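You operate a simulated robot arm through the tools that you are given. There is no shell and no other tool. Be economical: measure what you need, move in short steps, check, and stop when the job is done.

Carry out the task below with a simulated robot arm. There is one attempt and no reset: what you move stays moved.

TASK
Slip the seals over the pegs of their size.
Fine: slide the keeper bar clear first, and back over them at the end. Where these are worked on the way, their far stop is far enough and under half their travel is too little: keeper bar.

The check looks at the end state, three seconds after you hand in, the way a careful person would. Anything else that was tipped, shoved, dropped, spilled or broken makes it a failure. A push-on lid holds only when it is set on centred and level and pressed home; a screw cap is set on level and turned clockwise until tight.

THE ROBOT
A 6-joint arm with a three-finger gripper, fixed in place. Base frame: the origin is at the foot of the arm, x ahead of it, y to its left, z up. Units: mm, degrees, N and s.
Its first joint turns from -166.0 to 166.0 degrees. Payload 4.89 kg.
Tool frame: the origin (TCP) lies between the finger pads and is the grasp point; the fingertips stand 30 mm ahead of it; z points along the fingers, y is the line along which they close. The gripper opens to 164 mm. The gripper's body begins 125 mm behind the TCP.
Orientation is that of the tool frame in the base frame, as a unit quaternion [x, y, z, w]. With the fingers straight down and closing along the base's y, the tool's x points along the base's -x, its y along +y and its z along -z.

THE INTERFACE
- The arm moves only by the tool servo_tool. Its argument "plan" is a list of rows, each an object of numbers (a shift or turn left out is 0, a gripper value left out holds the last): "fingers": the finger opening in mm, from 0 to 164; "dx", "dy", "dz": the shift along the base's x, y, z in units of 200 mm (1.0 is 200 mm); "ax", "ay", "az": the turn, a rotation vector about the base's x, y, z in units of 90 degrees (1.0 is 90 degrees). In form: [{"fingers": .., "dx": .., "dy": .., "dz": .., "ax": .., "ay": .., "az": ..}, ...]. A call has 1 to 8 rows; each row is the pose to reach, as a shift and turn from the pose commanded when the call began. A call with a number of a shift or a turn outside -1 to 1 is refused whole. A row lasts 0.2 s, in which the tool goes at most 50 mm and 8.6 degrees; a call with a longer step from one row to the next is refused whole, and so is a gripper value outside its range. A pose out of reach is approached as far as the arm can. The call stops where the force on the tool passes 60 N (or 10 N more than at its start, if that is more) or the arm is blocked; 0.2 s more then pass. Each finger travels about 108 mm/s and halts on what it meets, pressing with about 20 N; the grip force reading is that of the motor and also rises with nothing between the fingers. The clock runs only during rows and for 0.2 s after the last one: add rows that repeat a pose to give the fingers time. The reply holds the time, the measured pose of the TCP, the force on the tool along the base axes, the opening and the grip force, in the units named above and with some noise, with the torque about the TCP (base axes, N m) and any sound that the robot's microphone picked up.
- Cameras (640 x 400 px; columns grow to the right, rows downward): "scene" is fixed at [49.4, -650.8, 1443.7]; the picture's right is [0.46, -0.89, 0.00], its down [-0.72, -0.38, -0.59] and it looks along [0.52, 0.27, -0.81] (base axes); focal length 262 px, centre (320, 200). "wrist" rides on the gripper at [76, -2, -152] in the tool frame; the picture's right is [0.02, 1.00, 0.00], its down [-0.88, 0.02, -0.47] and it looks along [-0.47, 0.01, 0.88] (tool axes); focal length 247 px, centre (320, 200). There is no depth. A picture from a camera that has moved, and an enlarged one, comes with that camera's place and axes in the base frame and with its lens.
- get_image(camera): a new picture of that camera. No time passes.
- lift_body(by): slides the trunk up (or, below 0, down) by that many mm; the arm rides with it, the base frame stays. It gives what a move gives, with no picture.
- close_up(camera, box): a new picture of the part [left, top, right, bottom] of that camera's present view, enlarged. No time passes.
- sign_off(): hands the job in; it is judged then, once.

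Go step by step. Nothing tells you positions but the pictures and the camera data: compare them with the known pose of the tool, close in by small moves and look again before you grip or let go. The budget is 120 turns and 76 pictures, counting those below and the enlarged ones. Unless the task says otherwise, let go and move clear before handing in, and close with one line.

The tools are called after "Emit:" as a command line: name --argument value ..., lists and objects as JSON in quotes. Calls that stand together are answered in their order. servo_tool: Moves the arm, as the interface text tells. Its arguments: {"type":"object","properties":{"plan":{"type":"array"}},"required":["plan"]} The other tools are called the same way: lift_body (by) slides the trunk up or down; get_image (camera) takes a picture; close_up (camera, box) takes an enlarged picture of a part of a camera's view; sign_off () hands the job in.

At the start:

```text
t: 0.0
ee_pos: [265.0, -442.2, 1197.1]
orientation: [-0.001, 1.0, 0.0, 0.0]
ft_force: [0.3, 0.3, -0.2]
ft_torque: [0.01, 0.04, 0.0]
opening: 163.8
finger_force: 0.1
trunk travel left (down, up): [-175.0, 215.0]
```

scene: 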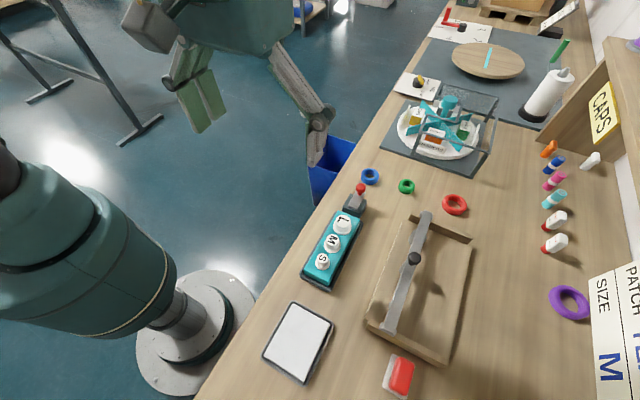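
wrist: 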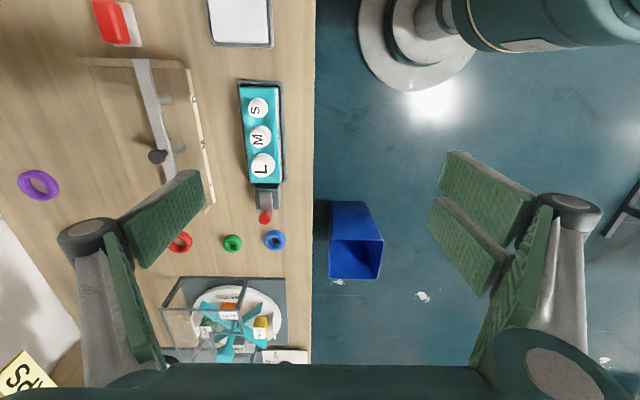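

I see a bench with a teal block carrying pegs marked L, M, S, coloured rings (blue, green, red, purple) and a bar with a knob. I'll look closer before moving.

Emit:
close_up --camera "scene" --box '[280, 160, 480, 300]'

Emit:
close_up --camera "wrist" --box '[130, 40, 330, 260]'

Emit:
close_up --camera "scene" --box '[480, 240, 640, 400]'

```text
2.86 times, centred on (380, 230) of scene
camera zoom: at [49.4, -650.8, 1443.7], right [0.46, -0.89, 0.0], down [-0.72, -0.38, -0.59], along [0.52, 0.27, -0.81], focal length 750 px, centre (149, 114)
```

zoom: 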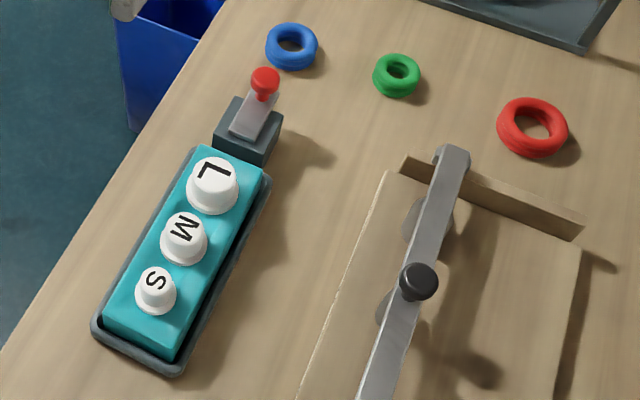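

```text
1.82 times, centred on (230, 150) of wrist
camera zoom: at [187.8, -443.9, 1350.2], right [-0.03, 1.0, 0.0], down [0.88, 0.02, 0.47], along [0.47, 0.01, -0.88], focal length 449 px, centre (484, 291)
```

zoom: 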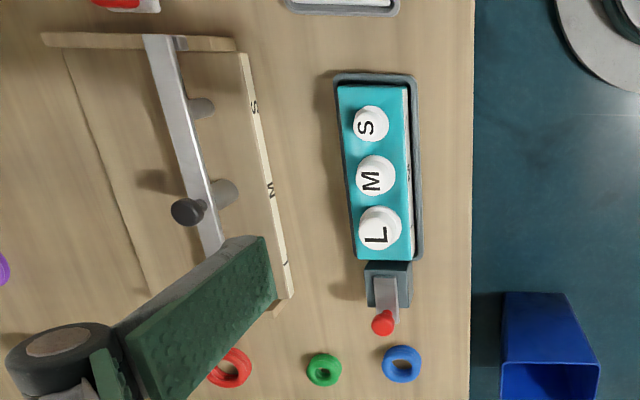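

```text
2.50 times, centred on (560, 320) of scene
camera zoom: at [49.4, -650.8, 1443.7], right [0.46, -0.89, 0.0], down [-0.72, -0.38, -0.59], along [0.52, 0.27, -0.81], focal length 656 px, centre (-280, -100)
```

zoom: 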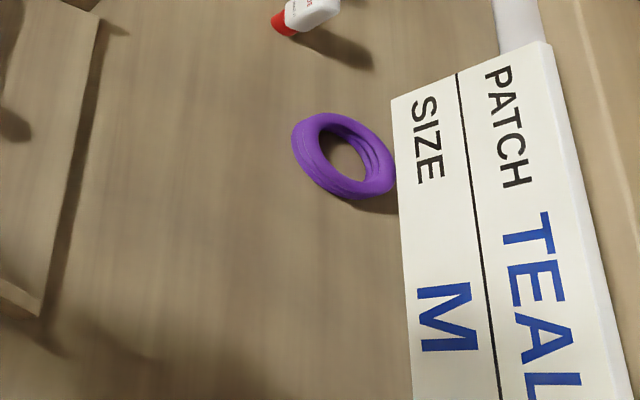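

Triangulating puts the rings at about z≈845 (red ≈(588,-792), green ≈(594,-655), blue ≈(582,-542)). The grooved board with the bar has the S/M/L labels. I'll move the wrist camera over it, staying high.

Emit:
servo_tool --plan '[{"fingers": 60, "dy": -0.2}, {"dy": -0.4}, {"dy": -0.6}, {"dy": -0.8}, {"dy": -1.0}]'

Emit:
get_image --camera "wrist"

```text
t: 1.2
ee_pos: [262.1, -639.3, 1197.0]
orientation: [-0.001, 1.0, 0.0, 0.001]
ft_force: [-4.2, 0.9, 0.9]
ft_torque: [-0.2, -0.63, 0.01]
opening: 59.9
finger_force: 0.1
trunk travel left (down, up): [-175.0, 215.0]
```

```text
70 pictures are left
camera wrist: at [185.3, -641.5, 1349.6], right [-0.02, 1.0, 0.0], down [0.88, 0.02, 0.47], along [0.47, 0.01, -0.88], focal length 247 px, centre (320, 200)
```

wrist: 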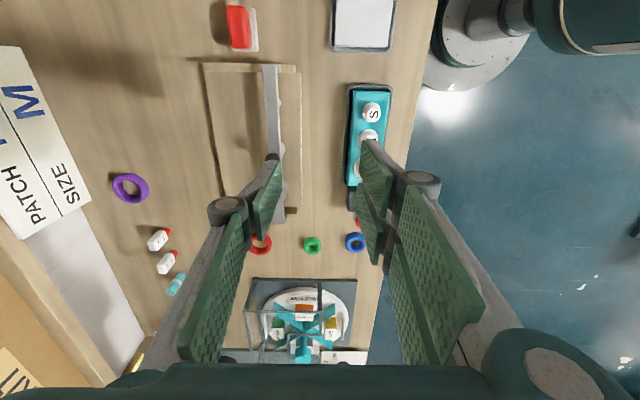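

Board is roughly x 180–494, y −850…−690, with labels on its +y edge. I'll go lower and to the robot's side for an oblique look at pegs and bar.

Emit:
servo_tool --plan '[{"dx": -0.1, "dy": 0.1, "dz": -0.15}, {"dx": -0.2, "dy": 0.2, "dz": -0.3}, {"dx": -0.3, "dy": 0.3, "dz": -0.45}, {"dx": -0.4, "dy": 0.4, "dz": -0.6}, {"dx": -0.4, "dy": 0.4, "dz": -0.6}]'

Emit:
get_image --camera "wrist"

```text
t: 2.4
ee_pos: [183.6, -561.5, 1075.2]
orientation: [-0.001, 1.0, -0.001, 0.0]
ft_force: [0.4, -1.0, 0.3]
ft_torque: [0.01, 0.0, 0.02]
opening: 60.2
finger_force: 0.0
trunk travel left (down, up): [-175.0, 215.0]
```

```text
69 pictures are left
camera wrist: at [107.8, -563.0, 1227.7], right [-0.03, 1.0, 0.0], down [0.88, 0.02, 0.47], along [0.47, 0.01, -0.88], focal length 247 px, centre (320, 200)
```

wrist: 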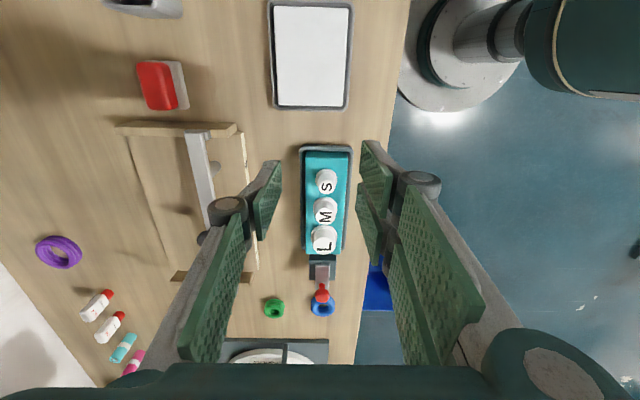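

The fingers block the view. I'll turn the hand 90° so the camera stands on the robot's side of the board, and open wide to clear the view.

Emit:
servo_tool --plan '[{"fingers": 164, "dx": 0.1, "az": -0.09}, {"dx": 0.2, "az": -0.18}, {"dx": 0.3, "az": -0.27}, {"dx": 0.4, "az": -0.36}, {"dx": 0.5, "az": -0.45}, {"dx": 0.6, "az": -0.54}, {"dx": 0.7, "az": -0.63}, {"dx": 0.75, "az": -0.72}]'

Emit:
servo_tool --plan '[{"az": -0.09, "dy": -0.1}, {"az": -0.18, "dy": -0.2}, {"az": -0.28, "dy": -0.3}, {"az": -0.28, "dy": -0.35}]'

Emit:
get_image --camera "wrist"

```text
t: 4.2
ee_pos: [334.4, -562.8, 1078.1]
orientation: [0.535, 0.845, 0.0, 0.0]
ft_force: [0.8, 0.3, 0.3]
ft_torque: [-0.02, -0.02, 0.02]
opening: 164.2
finger_force: 0.0
trunk travel left (down, up): [-175.0, 215.0]
```

```text
refused: row 3 steps farther than a row can; nothing moved
```

```text
68 pictures are left
camera wrist: at [300.6, -494.0, 1230.8], right [0.89, 0.45, 0.0], down [0.39, -0.79, 0.47], along [0.21, -0.42, -0.88], focal length 247 px, centre (320, 200)
```

wrist: 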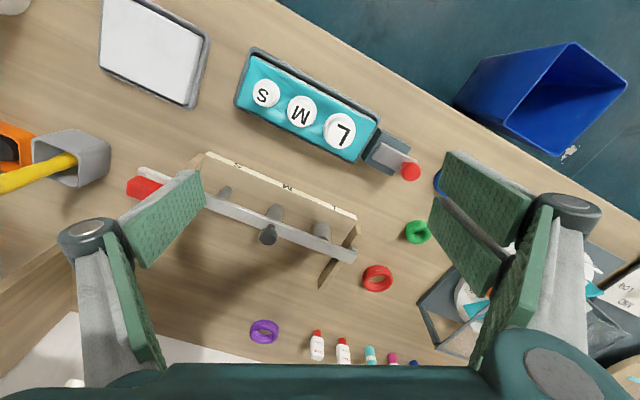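

Emit:
servo_tool --plan '[{"az": -0.09, "dy": -0.1}, {"az": -0.18, "dy": -0.2}, {"az": -0.27, "dy": -0.3}, {"az": -0.28, "dy": -0.3}]'

Emit:
get_image --camera "wrist"

Emit:
close_up --camera "wrist" --box '[160, 100, 480, 300]'

```text
t: 5.2
ee_pos: [334.4, -622.4, 1076.5]
orientation: [0.706, 0.708, 0.0, 0.0]
ft_force: [0.3, -0.1, -0.2]
ft_torque: [0.03, 0.03, -0.01]
opening: 164.1
finger_force: 0.0
trunk travel left (down, up): [-175.0, 215.0]
```

```text
67 pictures are left
camera wrist: at [332.8, -545.9, 1229.6], right [1.0, 0.02, 0.0], down [0.02, -0.88, 0.47], along [0.01, -0.47, -0.88], focal length 247 px, centre (320, 200)
```

wrist: 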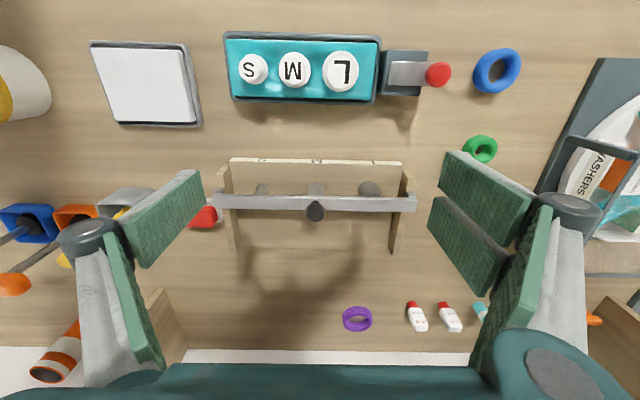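

```text
2.00 times, centred on (320, 200) of wrist
camera zoom: at [332.8, -545.9, 1229.6], right [1.0, 0.02, 0.0], down [0.02, -0.88, 0.47], along [0.01, -0.47, -0.88], focal length 494 px, centre (320, 200)
```

zoom: 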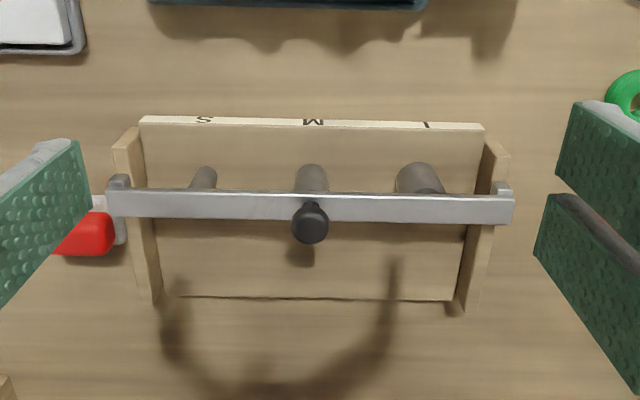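

The board lies flat, with three vertical pegs, a cheek at each end and the bar lying across them; its knob is at about (330,-723,935). Closer looks to learn how the bar slides.

Emit:
close_up --camera "scene" --box '[360, 200, 480, 280]'

Emit:
close_up --camera "scene" --box '[360, 290, 480, 370]'

Emit:
close_up --camera "wrist" --box '[350, 145, 430, 260]'

Emit:
close_up --camera "wrist" --box '[200, 145, 340, 260]'

```text
5.00 times, centred on (420, 240) of scene
camera zoom: at [49.4, -650.8, 1443.7], right [0.46, -0.89, 0.0], down [-0.72, -0.38, -0.59], along [0.52, 0.27, -0.81], focal length 1312 px, centre (-180, 0)
```

zoom: 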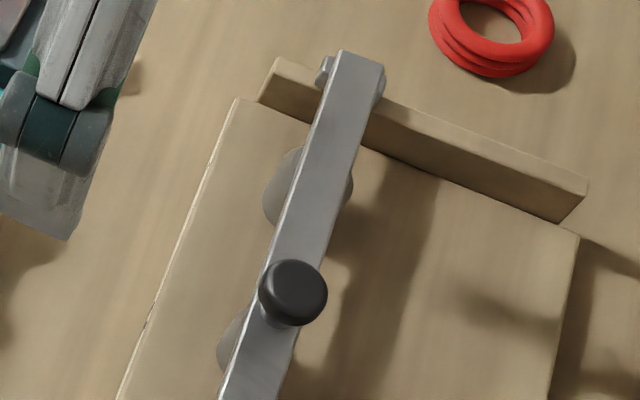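

```text
5.00 times, centred on (420, 330) of scene
camera zoom: at [49.4, -650.8, 1443.7], right [0.46, -0.89, 0.0], down [-0.72, -0.38, -0.59], along [0.52, 0.27, -0.81], focal length 1312 px, centre (-180, -450)
```

zoom: 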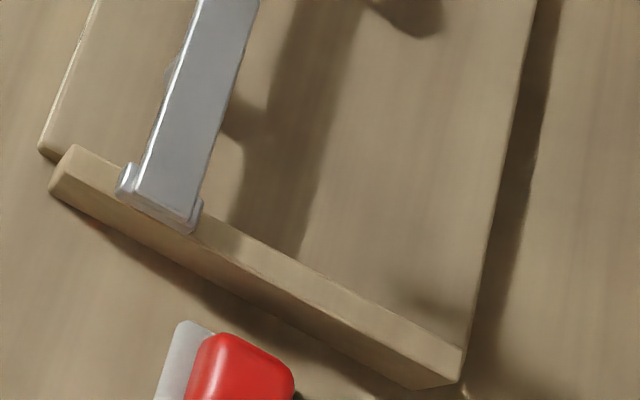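

```text
3.48 times, centred on (390, 202) of wrist
camera zoom: at [332.8, -545.9, 1229.6], right [1.0, 0.02, 0.0], down [0.02, -0.88, 0.47], along [0.01, -0.47, -0.88], focal length 859 px, centre (76, 191)
```

zoom: 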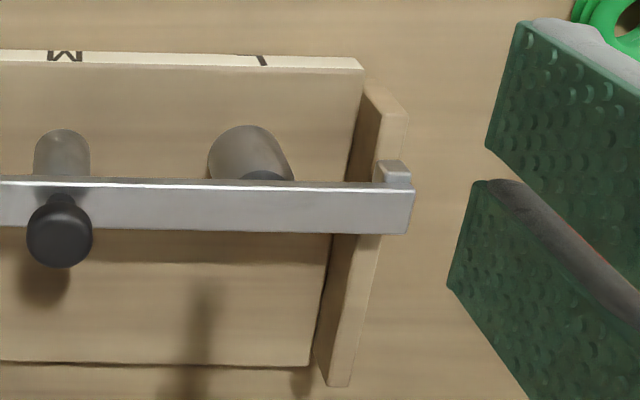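

```text
3.48 times, centred on (270, 202) of wrist
camera zoom: at [332.8, -545.9, 1229.6], right [1.0, 0.02, 0.0], down [0.02, -0.88, 0.47], along [0.01, -0.47, -0.88], focal length 859 px, centre (494, 191)
```

zoom: 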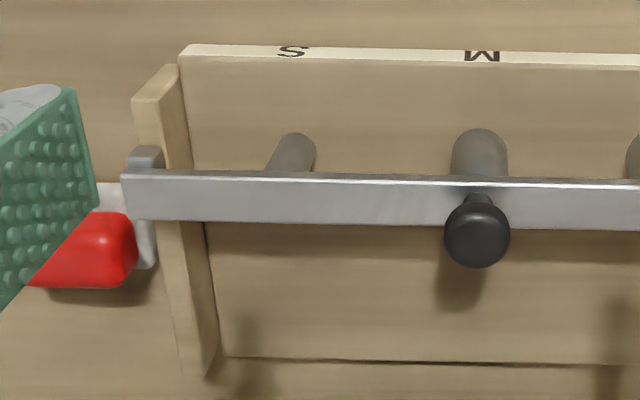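

The bar's top is about z 912 and it rides on both cheeks, so it should slide toward −y. I'll bring the hand above the knob and check alignment.

Emit:
servo_tool --plan '[{"fingers": 90, "dy": -0.2, "dz": -0.1}, {"fingers": 60, "dy": -0.4, "dz": -0.2, "dx": -0.01}, {"dy": -0.5, "dz": -0.38, "dx": -0.017}, {"dy": -0.5, "dz": -0.38, "dx": -0.017}]'

Emit:
get_image --camera "wrist"

Emit:
close_up --camera "scene" --box '[360, 200, 480, 280]'

```text
t: 6.2
ee_pos: [330.8, -723.5, 1000.0]
orientation: [0.705, 0.709, 0.0, 0.0]
ft_force: [0.4, -1.0, -0.9]
ft_torque: [0.16, 0.04, 0.01]
opening: 59.7
finger_force: 0.0
trunk travel left (down, up): [-175.0, 215.0]
```

```text
61 pictures are left
camera wrist: at [329.4, -646.5, 1152.8], right [1.0, 0.03, 0.0], down [0.02, -0.88, 0.47], along [0.01, -0.47, -0.88], focal length 247 px, centre (320, 200)
```

wrist: 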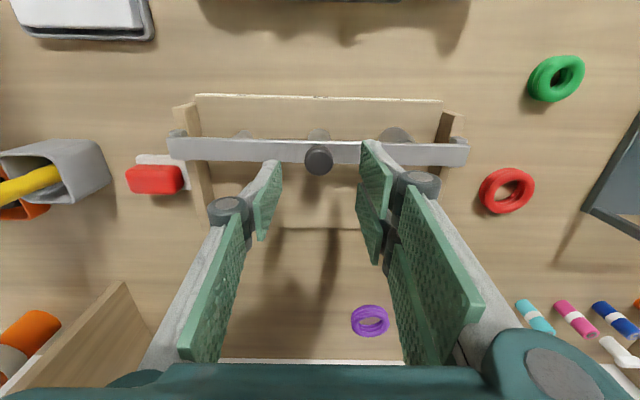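

```text
5.00 times, centred on (420, 240) of scene
camera zoom: at [49.4, -650.8, 1443.7], right [0.46, -0.89, 0.0], down [-0.72, -0.38, -0.59], along [0.52, 0.27, -0.81], focal length 1312 px, centre (-180, 0)
```

zoom: 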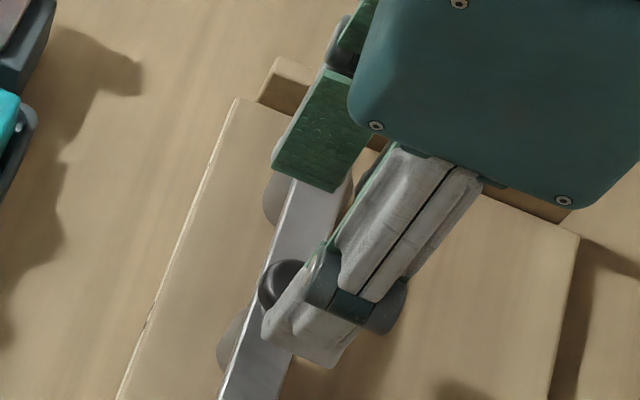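

The knob reads (330,-720). Lowering so the fingertips stop just above the bar, then pinching.

Emit:
servo_tool --plan '[{"fingers": 60, "dy": 0.01, "dz": -0.13}, {"dy": 0.01, "dz": -0.245}, {"dy": 0.01, "dz": -0.245, "fingers": 15}, {"dy": 0.01, "dz": -0.245}, {"dy": 0.01, "dz": -0.245}]'

Emit:
get_image --camera "wrist"

```text
t: 7.4
ee_pos: [328.0, -719.2, 951.3]
orientation: [0.706, 0.708, 0.0, 0.0]
ft_force: [-29.8, 0.9, -11.1]
ft_torque: [-0.1, 0.46, -0.01]
opening: 23.7
finger_force: 44.6
trunk travel left (down, up): [-175.0, 215.0]
```

```text
59 pictures are left
camera wrist: at [328.4, -643.3, 1104.0], right [1.0, 0.02, 0.0], down [0.02, -0.88, 0.47], along [0.01, -0.47, -0.88], focal length 247 px, centre (320, 200)
```

wrist: 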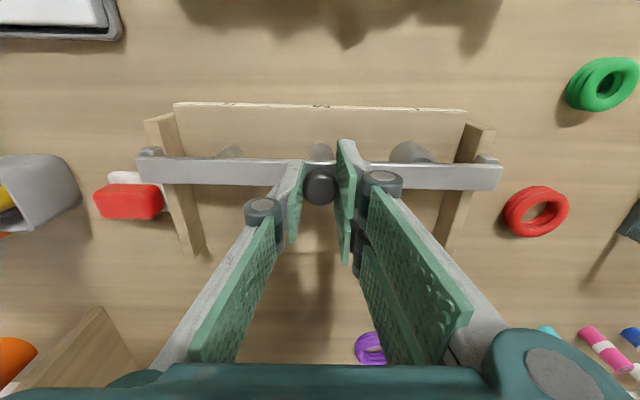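

The knob is gripped (23.7 mm), pulling the hand slightly to −x. I'll relax that by about 3 mm and drag the bar toward −y.

Emit:
servo_tool --plan '[{"dx": -0.015}, {"dx": -0.015, "dy": -0.05}, {"dx": -0.015, "dy": -0.1}, {"dx": -0.015, "dy": -0.15}, {"dx": -0.015, "dy": -0.2}]'

```text
t: 8.6
ee_pos: [329.2, -761.0, 951.0]
orientation: [0.706, 0.709, 0.0, -0.001]
ft_force: [26.2, -1.3, -3.3]
ft_torque: [0.55, -0.41, 0.12]
opening: 23.8
finger_force: 45.4
trunk travel left (down, up): [-175.0, 215.0]
```

It slides easily (now 40 mm along). Continuing to the far stop.

Emit:
servo_tool --plan '[{"dx": 0.007, "dy": -0.05}, {"dx": 0.007, "dy": -0.1}, {"dx": 0.007, "dy": -0.15}, {"dx": 0.007, "dy": -0.2}, {"dx": 0.007, "dy": -0.25}, {"dx": 0.007, "dy": -0.3}, {"dx": 0.007, "dy": -0.35}]'

Emit:
get_image --camera "wrist"

```text
t: 10.2
ee_pos: [330.6, -832.2, 952.9]
orientation: [0.705, 0.709, 0.0, 0.001]
ft_force: [26.0, 7.7, 5.2]
ft_torque: [0.33, -0.43, -0.32]
opening: 25.3
finger_force: 13.0
trunk travel left (down, up): [-175.0, 215.0]
```

```text
58 pictures are left
camera wrist: at [328.2, -755.0, 1105.0], right [1.0, 0.03, 0.0], down [0.02, -0.88, 0.48], along [0.01, -0.48, -0.88], focal length 247 px, centre (320, 200)
```

wrist: 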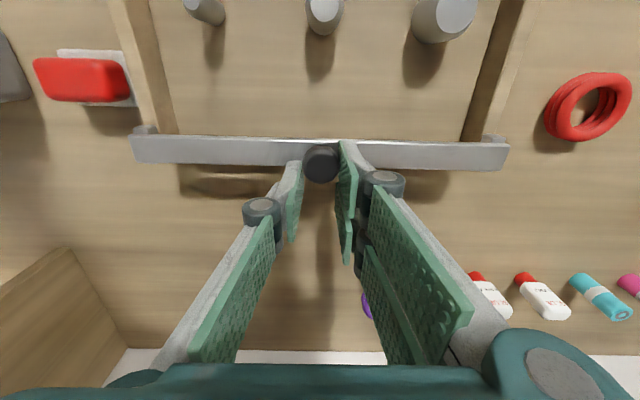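

The bar reached its stop (fingers slipped slightly; knob about y −817), and all three pegs are exposed. Releasing and rising.

Emit:
servo_tool --plan '[{"fingers": 60}, {"fingers": 60}, {"fingers": 60, "dz": 0.2}, {"dz": 0.4}, {"dz": 0.6, "dy": 0.2}, {"dz": 0.6, "dy": 0.4}, {"fingers": 164, "dz": 0.6, "dy": 0.6}, {"dz": 0.6, "dy": 0.6}]'

Emit:
get_image --camera "wrist"

Emit:
close_up --camera "wrist" --box '[200, 110, 440, 260]'

Emit:
close_up --camera "scene" --box '[350, 200, 490, 370]'

```text
refused: row 5 steps farther than a row can; nothing moved
```

```text
57 pictures are left
camera wrist: at [328.2, -755.0, 1105.0], right [1.0, 0.03, 0.0], down [0.02, -0.88, 0.48], along [0.01, -0.48, -0.88], focal length 247 px, centre (320, 200)
```

wrist: 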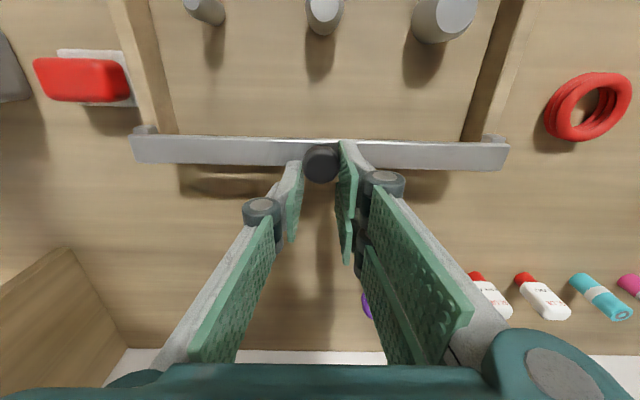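

```text
2.67 times, centred on (320, 185) of wrist
camera zoom: at [328.2, -755.0, 1105.0], right [1.0, 0.03, 0.0], down [0.02, -0.88, 0.48], along [0.01, -0.48, -0.88], focal length 659 px, centre (320, 240)
```

zoom: 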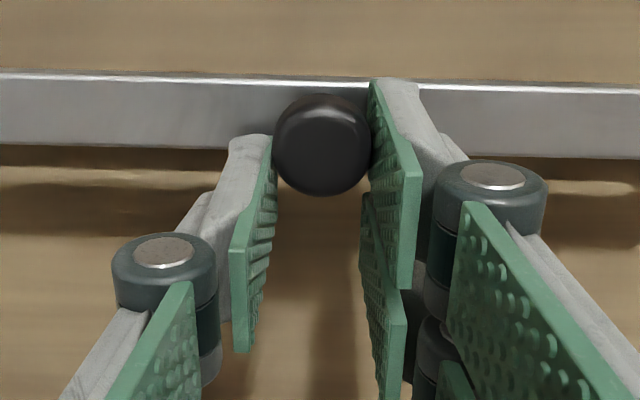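

```text
2.35 times, centred on (420, 285) of scene
camera zoom: at [49.4, -650.8, 1443.7], right [0.46, -0.89, 0.0], down [-0.72, -0.38, -0.59], along [0.52, 0.27, -0.81], focal length 617 px, centre (85, 0)
```

zoom: 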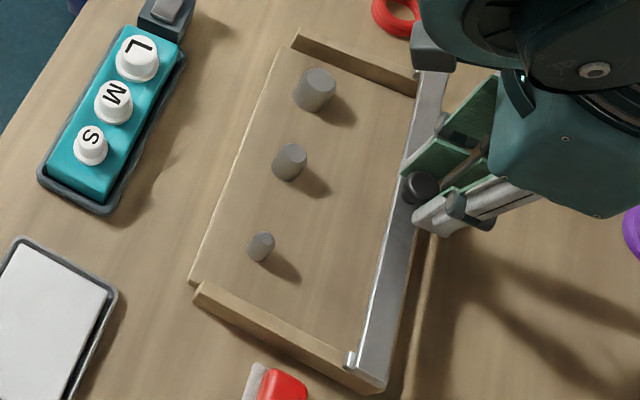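

The move was refused for one long step. Re-issuing with shorter steps.

Emit:
servo_tool --plan '[{"fingers": 60}, {"fingers": 60}, {"fingers": 60, "dz": 0.2}, {"dz": 0.4}, {"dz": 0.5, "dy": 0.2}, {"dz": 0.5, "dy": 0.4}, {"fingers": 164, "dz": 0.5, "dy": 0.6}, {"dz": 0.5, "dy": 0.7}]'

```text
t: 12.0
ee_pos: [327.4, -690.0, 1051.3]
orientation: [0.706, 0.708, 0.0, 0.001]
ft_force: [-0.2, -0.8, -0.1]
ft_torque: [0.02, -0.01, -0.01]
opening: 163.9
finger_force: 0.1
trunk travel left (down, up): [-175.0, 215.0]
```

Emit:
get_image --camera "wrist"

Emit:
close_up --camera "wrist" --box '[180, 60, 460, 235]'

```text
54 pictures are left
camera wrist: at [325.6, -613.9, 1203.6], right [1.0, 0.03, 0.0], down [0.02, -0.88, 0.47], along [0.01, -0.47, -0.88], focal length 247 px, centre (320, 200)
```

wrist: 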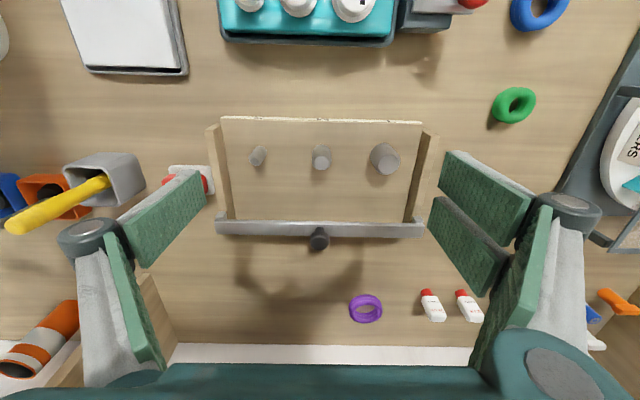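

```text
2.29 times, centred on (320, 148) of wrist
camera zoom: at [325.6, -613.9, 1203.6], right [1.0, 0.03, 0.0], down [0.02, -0.88, 0.47], along [0.01, -0.47, -0.88], focal length 564 px, centre (320, 320)
```

zoom: 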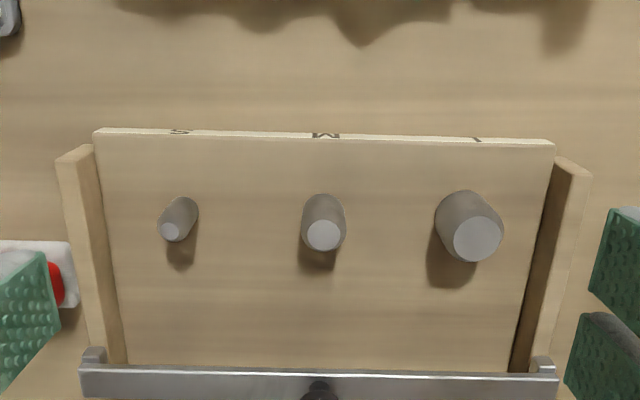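

Pegs are at about x = 242 (S), 331 (M), 420 (L), y ≈ −724.5, tops z≈894, diameters about 13/22/37 mm. Now measuring the rings.

Emit:
close_up --camera "scene" --box '[350, 160, 430, 210]'

Emit:
close_up --camera "scene" --box '[425, 180, 505, 230]'

Emit:
close_up --camera "wrist" --box '[325, 280, 405, 330]'

Emit:
close_up --camera "scene" --box '[390, 210, 450, 250]'

```text
8.00 times, centred on (390, 185) of scene
camera zoom: at [49.4, -650.8, 1443.7], right [0.46, -0.89, 0.0], down [-0.72, -0.38, -0.59], along [0.52, 0.27, -0.81], focal length 2099 px, centre (-240, 320)
```

zoom: 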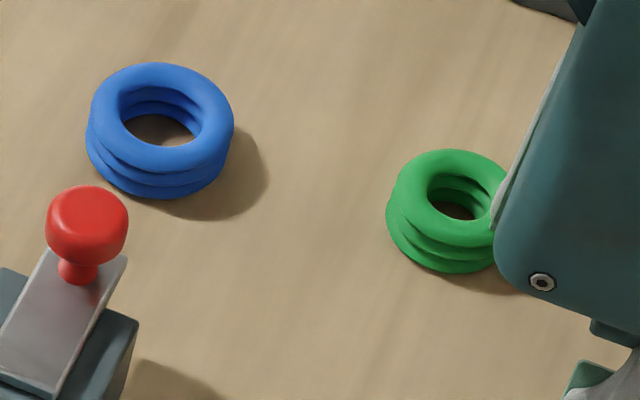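

```text
8.00 times, centred on (465, 205) of scene
camera zoom: at [49.4, -650.8, 1443.7], right [0.46, -0.89, 0.0], down [-0.72, -0.38, -0.59], along [0.52, 0.27, -0.81], focal length 2099 px, centre (-840, 160)
```

zoom: 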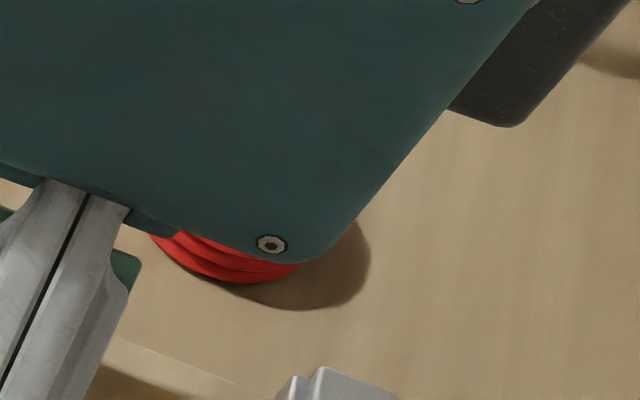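

```text
8.00 times, centred on (365, 305) of wrist
camera zoom: at [325.6, -613.9, 1203.6], right [1.0, 0.03, 0.0], down [0.02, -0.88, 0.47], along [0.01, -0.47, -0.88], focal length 1976 px, centre (-40, -640)
```

zoom: 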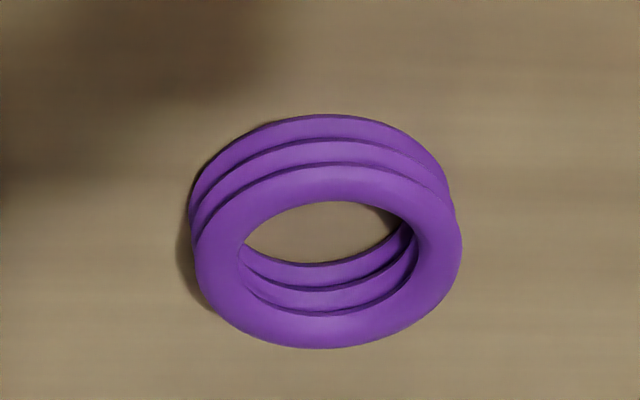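

```text
10.00 times, centred on (420, 230) of scene
camera zoom: at [49.4, -650.8, 1443.7], right [0.46, -0.89, 0.0], down [-0.72, -0.38, -0.59], along [0.52, 0.27, -0.81], focal length 2623 px, centre (-680, -100)
```

zoom: 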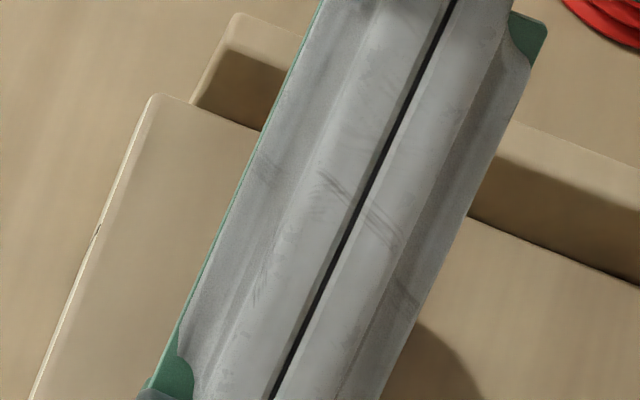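

Ordering by size: green = S, blue = M, red = L; purple is larger than any peg and stays. I'll check hole sizes from closer as I approach green.

Emit:
servo_tool --plan '[{"fingers": 164, "dx": 0.2, "dy": 0.03}, {"dx": 0.4, "dy": 0.06}, {"dx": 0.6, "dy": 0.09}, {"dx": 0.8, "dy": 0.12, "dz": -0.05}, {"dx": 1.0, "dy": 0.15, "dz": -0.1}, {"dx": 1.0, "dy": 0.15, "dz": -0.2}]'

Emit:
servo_tool --plan '[{"dx": 0.2, "dy": 0.02}, {"dx": 0.34, "dy": 0.05}, {"dx": 0.34, "dy": 0.05}]'

Emit:
get_image --camera "wrist"

```text
t: 13.4
ee_pos: [529.2, -660.9, 1012.2]
orientation: [0.706, 0.708, 0.001, 0.0]
ft_force: [0.0, 0.1, 1.3]
ft_torque: [-0.06, 0.01, 0.01]
opening: 163.9
finger_force: 0.0
trunk travel left (down, up): [-175.0, 215.0]
```

```text
t: 14.2
ee_pos: [598.3, -650.5, 1012.3]
orientation: [0.706, 0.708, 0.0, 0.0]
ft_force: [-0.2, -0.2, -0.4]
ft_torque: [0.04, 0.02, -0.01]
opening: 164.0
finger_force: 0.1
trunk travel left (down, up): [-175.0, 215.0]
```

```text
48 pictures are left
camera wrist: at [596.6, -574.2, 1164.9], right [1.0, 0.03, 0.0], down [0.02, -0.88, 0.47], along [0.01, -0.47, -0.88], focal length 247 px, centre (320, 200)
```

wrist: 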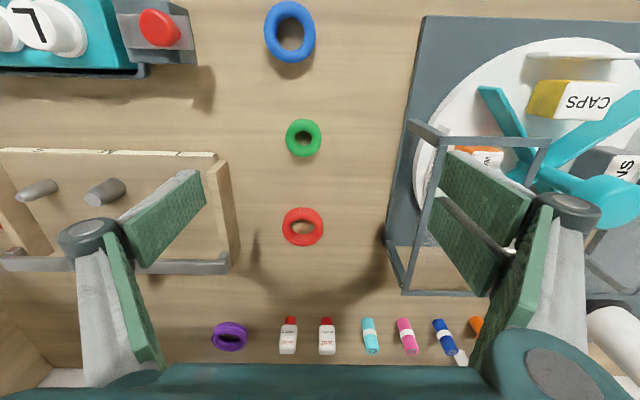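

All three rings are in view. Enlarging to measure the holes; the glass frame at right means I'll narrow the fingers before descending.

Emit:
close_up --camera "wrist" --box '[240, 100, 380, 188]'

Emit:
close_up --camera "wrist" --box '[240, 0, 350, 70]'

Emit:
close_up --camera "wrist" --box '[250, 190, 360, 260]'

```text
4.55 times, centred on (310, 144) of wrist
camera zoom: at [596.6, -574.2, 1164.9], right [1.0, 0.03, 0.0], down [0.02, -0.88, 0.47], along [0.01, -0.47, -0.88], focal length 1123 px, centre (366, 454)
```

zoom: 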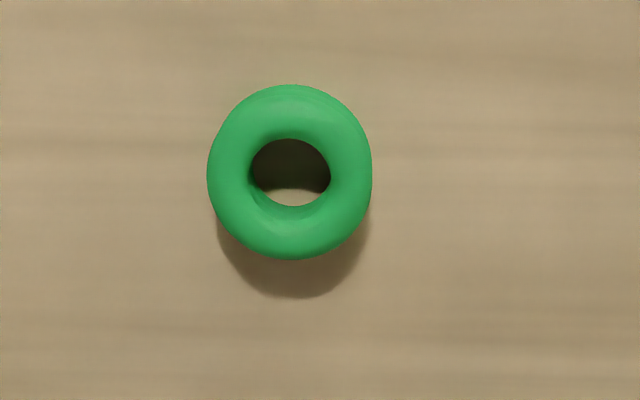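

```text
5.71 times, centred on (295, 35) of wrist
camera zoom: at [596.6, -574.2, 1164.9], right [1.0, 0.03, 0.0], down [0.02, -0.88, 0.47], along [0.01, -0.47, -0.88], focal length 1411 px, centre (463, 1143)
```

zoom: 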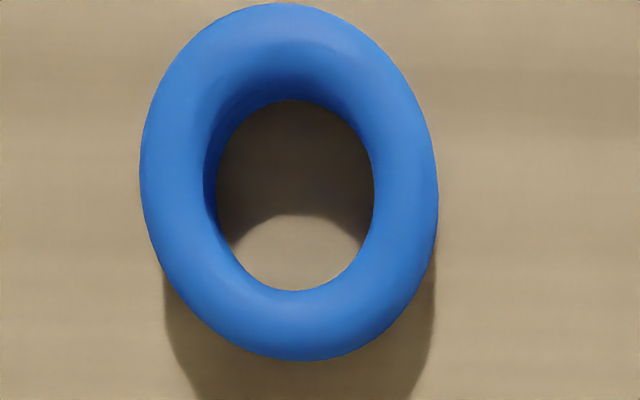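

```text
5.71 times, centred on (305, 225) of wrist
camera zoom: at [596.6, -574.2, 1164.9], right [1.0, 0.03, 0.0], down [0.02, -0.88, 0.47], along [0.01, -0.47, -0.88], focal length 1411 px, centre (406, 57)
```

zoom: 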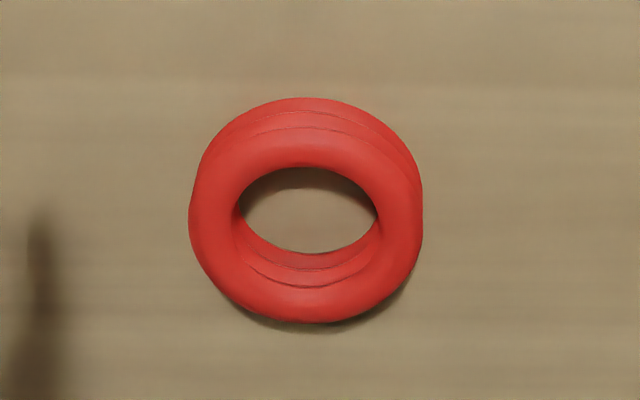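

Holes measure about 22 (green), 30 (blue), 38 (red), which fits S/M/L. Green's centre is about (578,-653) with its top near z 870. Moving above it with narrower fingers.

Emit:
servo_tool --plan '[{"fingers": 110, "dx": -0.05}, {"fingers": 70, "dx": -0.1, "dy": -0.015}, {"dx": -0.1, "dy": -0.015, "dz": -0.2}, {"dx": -0.1, "dy": -0.015, "dz": -0.35}, {"dx": -0.1, "dy": -0.015, "dz": -0.35}]'

Emit:
get_image --camera "wrist"

```text
t: 15.4
ee_pos: [575.8, -653.7, 942.1]
orientation: [0.706, 0.708, 0.0, 0.001]
ft_force: [0.0, -0.4, 0.0]
ft_torque: [0.04, 0.01, 0.02]
opening: 69.7
finger_force: 0.1
trunk travel left (down, up): [-175.0, 215.0]
```

```text
44 pictures are left
camera wrist: at [574.2, -577.4, 1094.8], right [1.0, 0.03, 0.0], down [0.02, -0.88, 0.47], along [0.01, -0.47, -0.88], focal length 247 px, centre (320, 200)
```

wrist: 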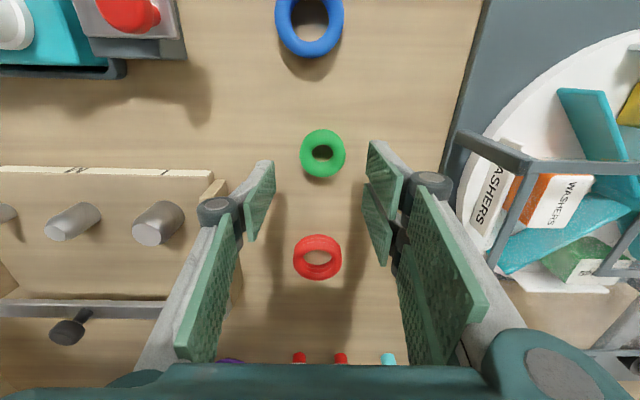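

Green is centred near (578,-649). Descending around it with slow final steps, to find the table by light contact if needed.

Emit:
servo_tool --plan '[{"dx": 0.01, "dy": 0.02, "dz": -0.1}, {"dx": 0.01, "dy": 0.02, "dz": -0.2}, {"dx": 0.01, "dy": 0.02, "dz": -0.26}, {"dx": 0.01, "dy": 0.02, "dz": -0.28}, {"dx": 0.01, "dy": 0.02, "dz": -0.29}]'

Emit:
get_image --camera "wrist"

```text
t: 16.6
ee_pos: [578.4, -649.3, 885.0]
orientation: [0.705, 0.709, 0.0, -0.001]
ft_force: [0.0, -0.5, -0.7]
ft_torque: [0.0, 0.01, 0.01]
opening: 70.0
finger_force: 0.0
trunk travel left (down, up): [-175.0, 215.0]
```

```text
43 pictures are left
camera wrist: at [576.7, -573.2, 1037.6], right [1.0, 0.03, 0.0], down [0.02, -0.88, 0.47], along [0.01, -0.47, -0.88], focal length 247 px, centre (320, 200)
```

wrist: 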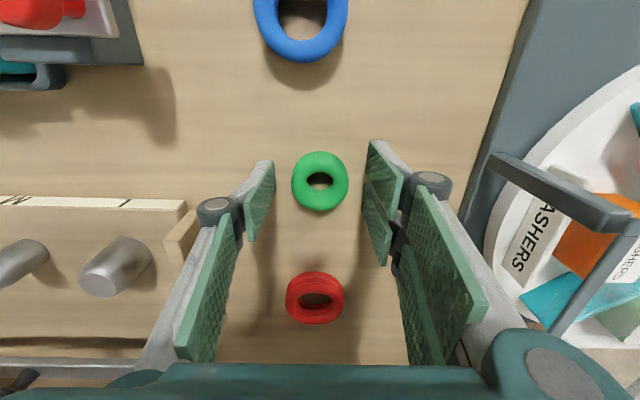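

Ring top now reads about z 860, so the table is near 838. Going further down in small steps.

Emit:
servo_tool --plan '[{"dy": -0.006, "dz": -0.025}, {"dy": -0.006, "dz": -0.05}, {"dy": -0.006, "dz": -0.065}, {"dy": -0.006, "dz": -0.08}, {"dy": -0.006, "dz": -0.08}]'

Emit:
close_up --camera "wrist" --box '[220, 120, 420, 245]'

```text
t: 17.3
ee_pos: [576.4, -650.3, 879.8]
orientation: [0.706, 0.708, 0.001, 0.002]
ft_force: [-14.1, 2.2, 70.5]
ft_torque: [0.62, 0.51, 0.1]
opening: 41.7
finger_force: 34.6
trunk travel left (down, up): [-175.0, 215.0]
stopped in row 3: the force on the tool passed its limit at 79 N (the readings are from after the stop); the commanded pose is now the measured one
```

```text
3.20 times, centred on (320, 182) of wrist
camera zoom: at [574.8, -573.6, 1032.5], right [1.0, 0.02, 0.0], down [0.02, -0.88, 0.48], along [0.01, -0.47, -0.88], focal length 790 px, centre (320, 256)
```

zoom: 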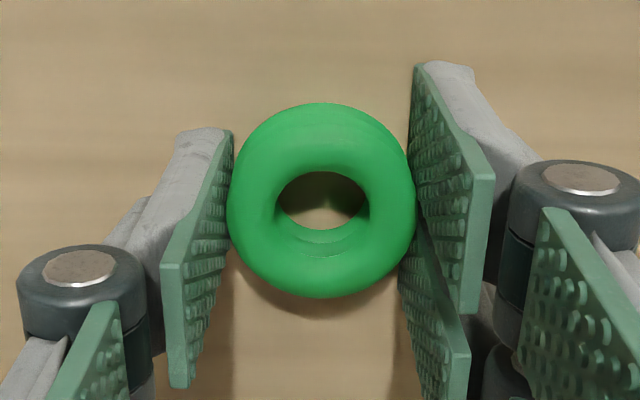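

Fingertips touched the table at TCP z≈880 (so the table is near z 850), and the fingers oddly drew in to the ring. I'll back up a few mm, reopen, and check.

Emit:
servo_tool --plan '[{"fingers": 60, "dz": 0.005}, {"fingers": 60, "dz": 0.02, "dx": 0.008}, {"fingers": 60, "dz": 0.02, "dx": 0.008}]'

Emit:
close_up --camera "wrist" --box '[220, 120, 420, 245]'

```text
t: 18.1
ee_pos: [581.1, -651.5, 878.5]
orientation: [0.706, 0.709, 0.0, 0.001]
ft_force: [0.0, 2.5, 6.9]
ft_torque: [0.16, -0.08, 0.12]
opening: 59.2
finger_force: 0.0
trunk travel left (down, up): [-175.0, 215.0]
```

```text
3.20 times, centred on (320, 182) of wrist
camera zoom: at [579.7, -574.8, 1032.3], right [1.0, 0.03, 0.0], down [0.02, -0.88, 0.47], along [0.01, -0.47, -0.88], focal length 790 px, centre (320, 256)
```

zoom: 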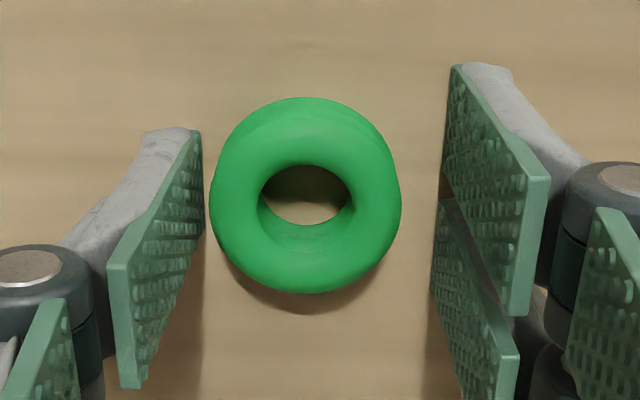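

Now raising 3 mm off the table, centring on the ring, and closing on it.

Emit:
servo_tool --plan '[{"fingers": 60, "dz": 0.012, "dx": -0.013, "dy": 0.003}, {"fingers": 35, "dz": 0.012, "dx": -0.013, "dy": 0.003}, {"fingers": 35, "dz": 0.012, "dx": -0.013, "dy": 0.003}]'

Emit:
close_up --camera "wrist" --box '[220, 120, 420, 245]'

```text
t: 18.9
ee_pos: [580.0, -650.5, 881.6]
orientation: [0.706, 0.709, 0.001, 0.001]
ft_force: [-0.3, -0.4, -0.3]
ft_torque: [-0.02, 0.0, -0.02]
opening: 41.9
finger_force: 19.9
trunk travel left (down, up): [-175.0, 215.0]
```

```text
3.20 times, centred on (320, 182) of wrist
camera zoom: at [577.0, -574.8, 1034.1], right [1.0, 0.03, 0.0], down [0.02, -0.88, 0.47], along [0.01, -0.47, -0.88], focal length 790 px, centre (320, 256)
```

zoom: 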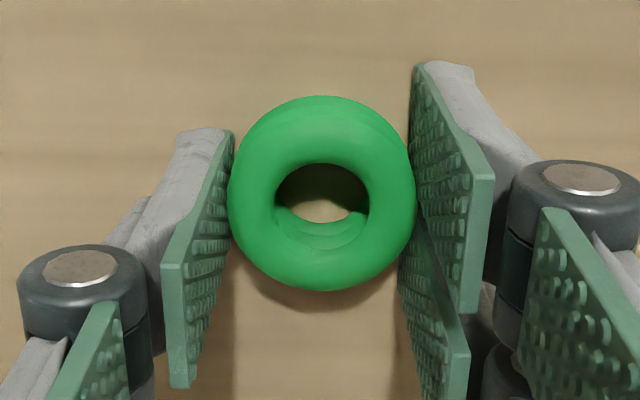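

Green is gripped (41.9 mm across), its centre about 3 mm to +y of the TCP. Lifting and carrying toward the S peg.

Emit:
servo_tool --plan '[{"fingers": 35, "dz": 0.2}, {"fingers": 35, "dz": 0.4}, {"fingers": 35, "dz": 0.5}, {"fingers": 35, "dz": 0.5, "dx": -0.2}, {"fingers": 35, "dz": 0.5, "dx": -0.4, "dy": -0.1}, {"fingers": 35, "dz": 0.5, "dx": -0.6, "dy": -0.2}, {"fingers": 35, "dz": 0.5, "dx": -0.8, "dy": -0.3}, {"fingers": 35, "dz": 0.5, "dx": -1.0, "dy": -0.38}]'

Emit:
servo_tool --plan '[{"fingers": 35, "dx": -0.2}, {"fingers": 35, "dx": -0.4}, {"fingers": 35, "dx": -0.6}, {"fingers": 35, "dx": -0.68}, {"fingers": 35, "dx": -0.68, "dz": -0.05}, {"fingers": 35, "dx": -0.68, "dz": -0.05}]'

Emit:
get_image --camera "wrist"

Emit:
close_up --camera "wrist" --box '[220, 100, 420, 225]'

```text
t: 20.7
ee_pos: [379.1, -726.9, 980.0]
orientation: [0.705, 0.709, -0.001, 0.001]
ft_force: [2.3, 0.1, -1.1]
ft_torque: [-0.09, 0.16, -0.01]
opening: 41.8
finger_force: 19.8
trunk travel left (down, up): [-175.0, 215.0]
```

```text
t: 22.1
ee_pos: [241.9, -726.5, 972.1]
orientation: [0.706, 0.708, 0.001, 0.001]
ft_force: [0.0, 0.0, -0.4]
ft_torque: [-0.02, -0.05, 0.0]
opening: 41.7
finger_force: 20.8
trunk travel left (down, up): [-175.0, 215.0]
```

```text
39 pictures are left
camera wrist: at [239.6, -649.8, 1124.3], right [1.0, 0.03, 0.0], down [0.02, -0.88, 0.47], along [0.01, -0.47, -0.88], focal length 247 px, centre (320, 200)
```

wrist: 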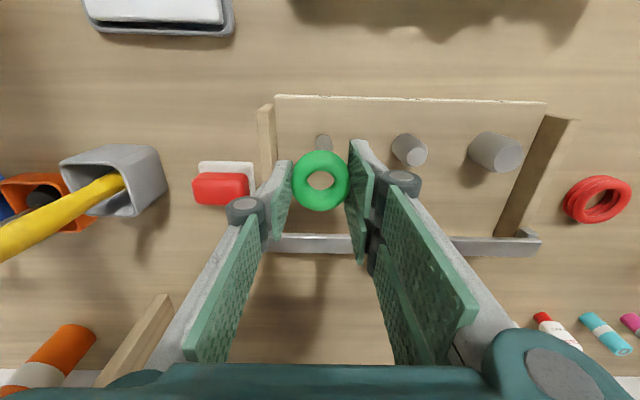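

```text
3.20 times, centred on (320, 162) of wrist
camera zoom: at [239.6, -649.8, 1124.3], right [1.0, 0.03, 0.0], down [0.02, -0.88, 0.47], along [0.01, -0.47, -0.88], focal length 790 px, centre (320, 320)
```

zoom: 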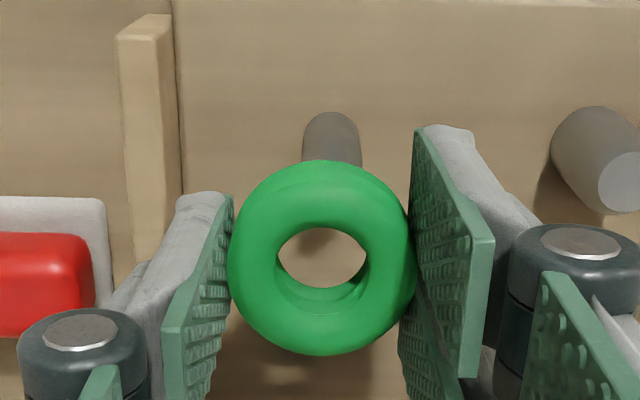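

The S peg's body is about 18–19 mm, so clearance is tight. I'll lower the ring beside the peg (offset −y 45 mm) with both tops at one level to measure the offset exactly.

Emit:
servo_tool --plan '[{"fingers": 35, "dy": -0.225, "dx": 0.01}, {"fingers": 35, "dy": -0.225, "dz": -0.2, "dx": 0.01}, {"fingers": 35, "dy": -0.225, "dz": -0.31, "dx": 0.01}, {"fingers": 35, "dy": -0.225, "dz": -0.31, "dx": 0.01}]'

Emit:
close_up --camera "wrist" --box '[220, 90, 420, 215]'

```text
t: 23.1
ee_pos: [244.1, -769.3, 907.7]
orientation: [0.706, 0.708, 0.001, 0.001]
ft_force: [0.6, -1.0, -1.9]
ft_torque: [0.08, 0.05, 0.0]
opening: 41.8
finger_force: 19.7
trunk travel left (down, up): [-175.0, 215.0]
```

```text
3.20 times, centred on (320, 152) of wrist
camera zoom: at [242.8, -693.8, 1060.3], right [1.0, 0.03, 0.0], down [0.02, -0.88, 0.47], along [0.01, -0.47, -0.88], focal length 790 px, centre (320, 352)
```

zoom: 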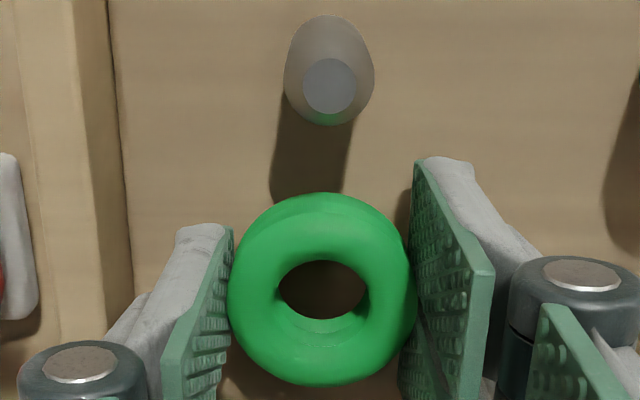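

Side by side, the ring needs about +44 mm in y and +0.6 mm in x to sit over the peg. The peg has a generous chamfer (11 mm tip), so I'll raise, shift and descend gently.

Emit:
servo_tool --plan '[{"fingers": 35, "dz": 0.19}, {"fingers": 35, "dz": 0.19, "dy": 0.11, "dx": 0.003}, {"fingers": 35, "dz": 0.19, "dy": 0.22, "dx": 0.003}, {"fingers": 35, "dz": 0.16, "dy": 0.22, "dx": 0.003}, {"fingers": 35, "dz": 0.12, "dy": 0.22, "dx": 0.003}, {"fingers": 35, "dz": 0.09, "dy": 0.22, "dx": 0.003}, {"fingers": 35, "dz": 0.09, "dy": 0.22, "dx": 0.003}]'

Emit:
close_up --camera "wrist" --box '[220, 90, 420, 215]'

```text
t: 24.7
ee_pos: [245.5, -727.4, 927.6]
orientation: [0.705, 0.709, 0.001, 0.001]
ft_force: [0.2, -0.5, 20.1]
ft_torque: [0.27, 0.06, -0.01]
opening: 41.6
finger_force: 19.6
trunk travel left (down, up): [-175.0, 215.0]
```

```text
3.20 times, centred on (320, 152) of wrist
camera zoom: at [243.7, -651.0, 1081.1], right [1.0, 0.03, 0.0], down [0.02, -0.88, 0.47], along [0.01, -0.47, -0.88], focal length 790 px, centre (320, 352)
```

zoom: 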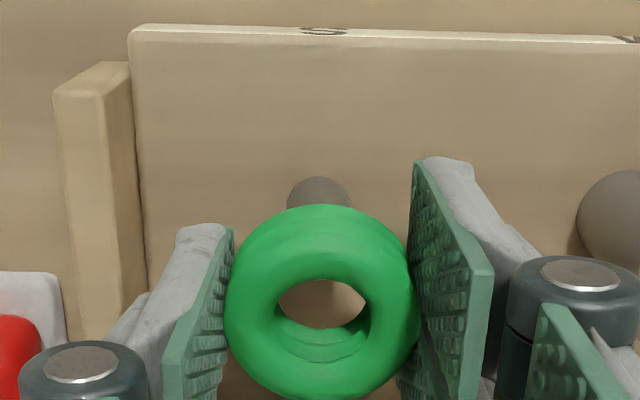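

The ring touched the peg with 20 N rather than slipping on, and the torque suggests contact on its +y side. Looking from the scene camera before adjusting.

Emit:
close_up --camera "scene" --box '[370, 280, 430, 320]'

```text
10.00 times, centred on (400, 300) of scene
camera zoom: at [49.4, -650.8, 1443.7], right [0.46, -0.89, 0.0], down [-0.72, -0.38, -0.59], along [0.52, 0.27, -0.81], focal length 2623 px, centre (-480, -800)
```

zoom: 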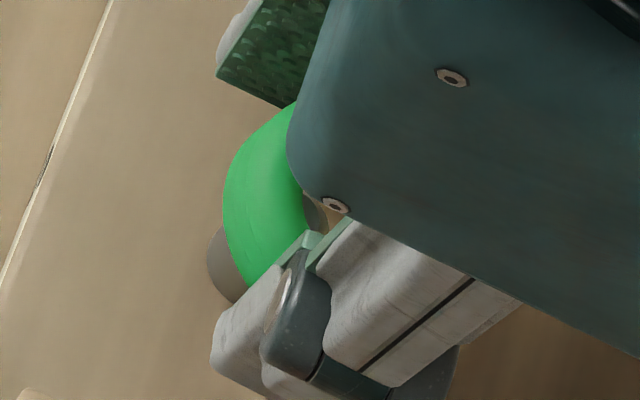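

I'll lift slightly, shift +y by 3 mm, and press down again lightly.

Emit:
servo_tool --plan '[{"fingers": 35, "dz": 0.025}, {"fingers": 35, "dz": 0.025, "dy": 0.015}, {"fingers": 35, "dz": 0.01, "dy": 0.015}, {"fingers": 35, "dz": -0.005, "dy": 0.015}, {"fingers": 35, "dz": -0.015, "dy": 0.015}, {"fingers": 35, "dz": -0.015, "dy": 0.015}]'

Emit:
close_up --camera "wrist" --box '[220, 100, 420, 225]'

```text
t: 26.1
ee_pos: [244.0, -725.2, 924.2]
orientation: [0.705, 0.709, 0.001, 0.001]
ft_force: [0.8, 2.5, 0.6]
ft_torque: [0.05, -0.01, -0.01]
opening: 41.6
finger_force: 19.9
trunk travel left (down, up): [-175.0, 215.0]
```

```text
3.20 times, centred on (320, 162) of wrist
camera zoom: at [243.0, -648.2, 1077.1], right [1.0, 0.03, 0.0], down [0.02, -0.88, 0.47], along [0.01, -0.47, -0.88], focal length 790 px, centre (320, 320)
```

zoom: 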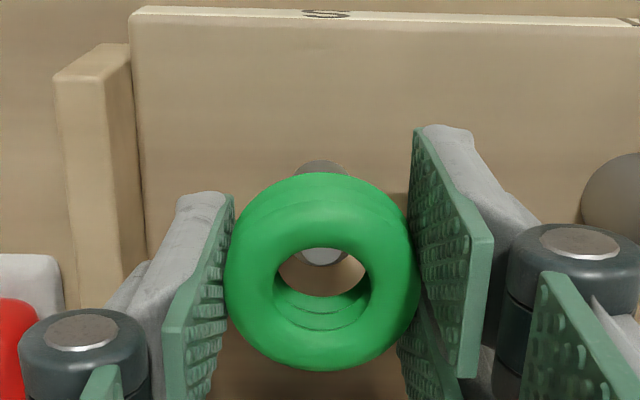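

The peg tip now shows inside the hole with no load. Descending gently.

Emit:
servo_tool --plan '[{"fingers": 35, "dz": -0.02}, {"fingers": 35, "dz": -0.04}, {"fingers": 35, "dz": -0.06}, {"fingers": 35, "dz": -0.08}, {"fingers": 35, "dz": -0.08}]'

Emit:
close_up --camera "wrist" --box '[220, 100, 420, 225]'

```text
t: 27.3
ee_pos: [244.9, -721.7, 909.1]
orientation: [0.706, 0.708, 0.0, 0.0]
ft_force: [1.7, 21.2, 4.6]
ft_torque: [0.3, -0.02, -0.01]
opening: 41.6
finger_force: 19.8
trunk travel left (down, up): [-175.0, 215.0]
```

```text
3.20 times, centred on (320, 162) of wrist
camera zoom: at [243.2, -646.3, 1061.9], right [1.0, 0.03, 0.0], down [0.02, -0.88, 0.47], along [0.01, -0.47, -0.88], focal length 790 px, centre (320, 320)
```

zoom: 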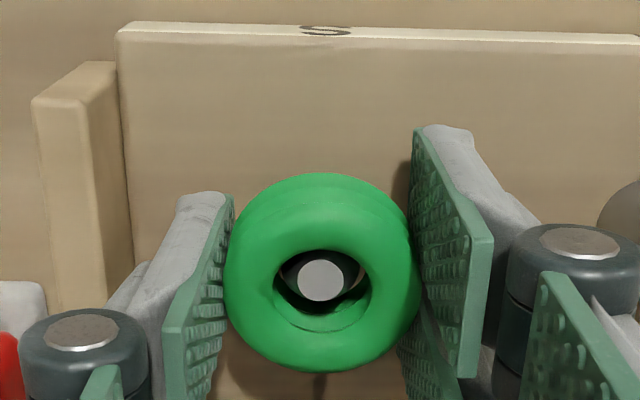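

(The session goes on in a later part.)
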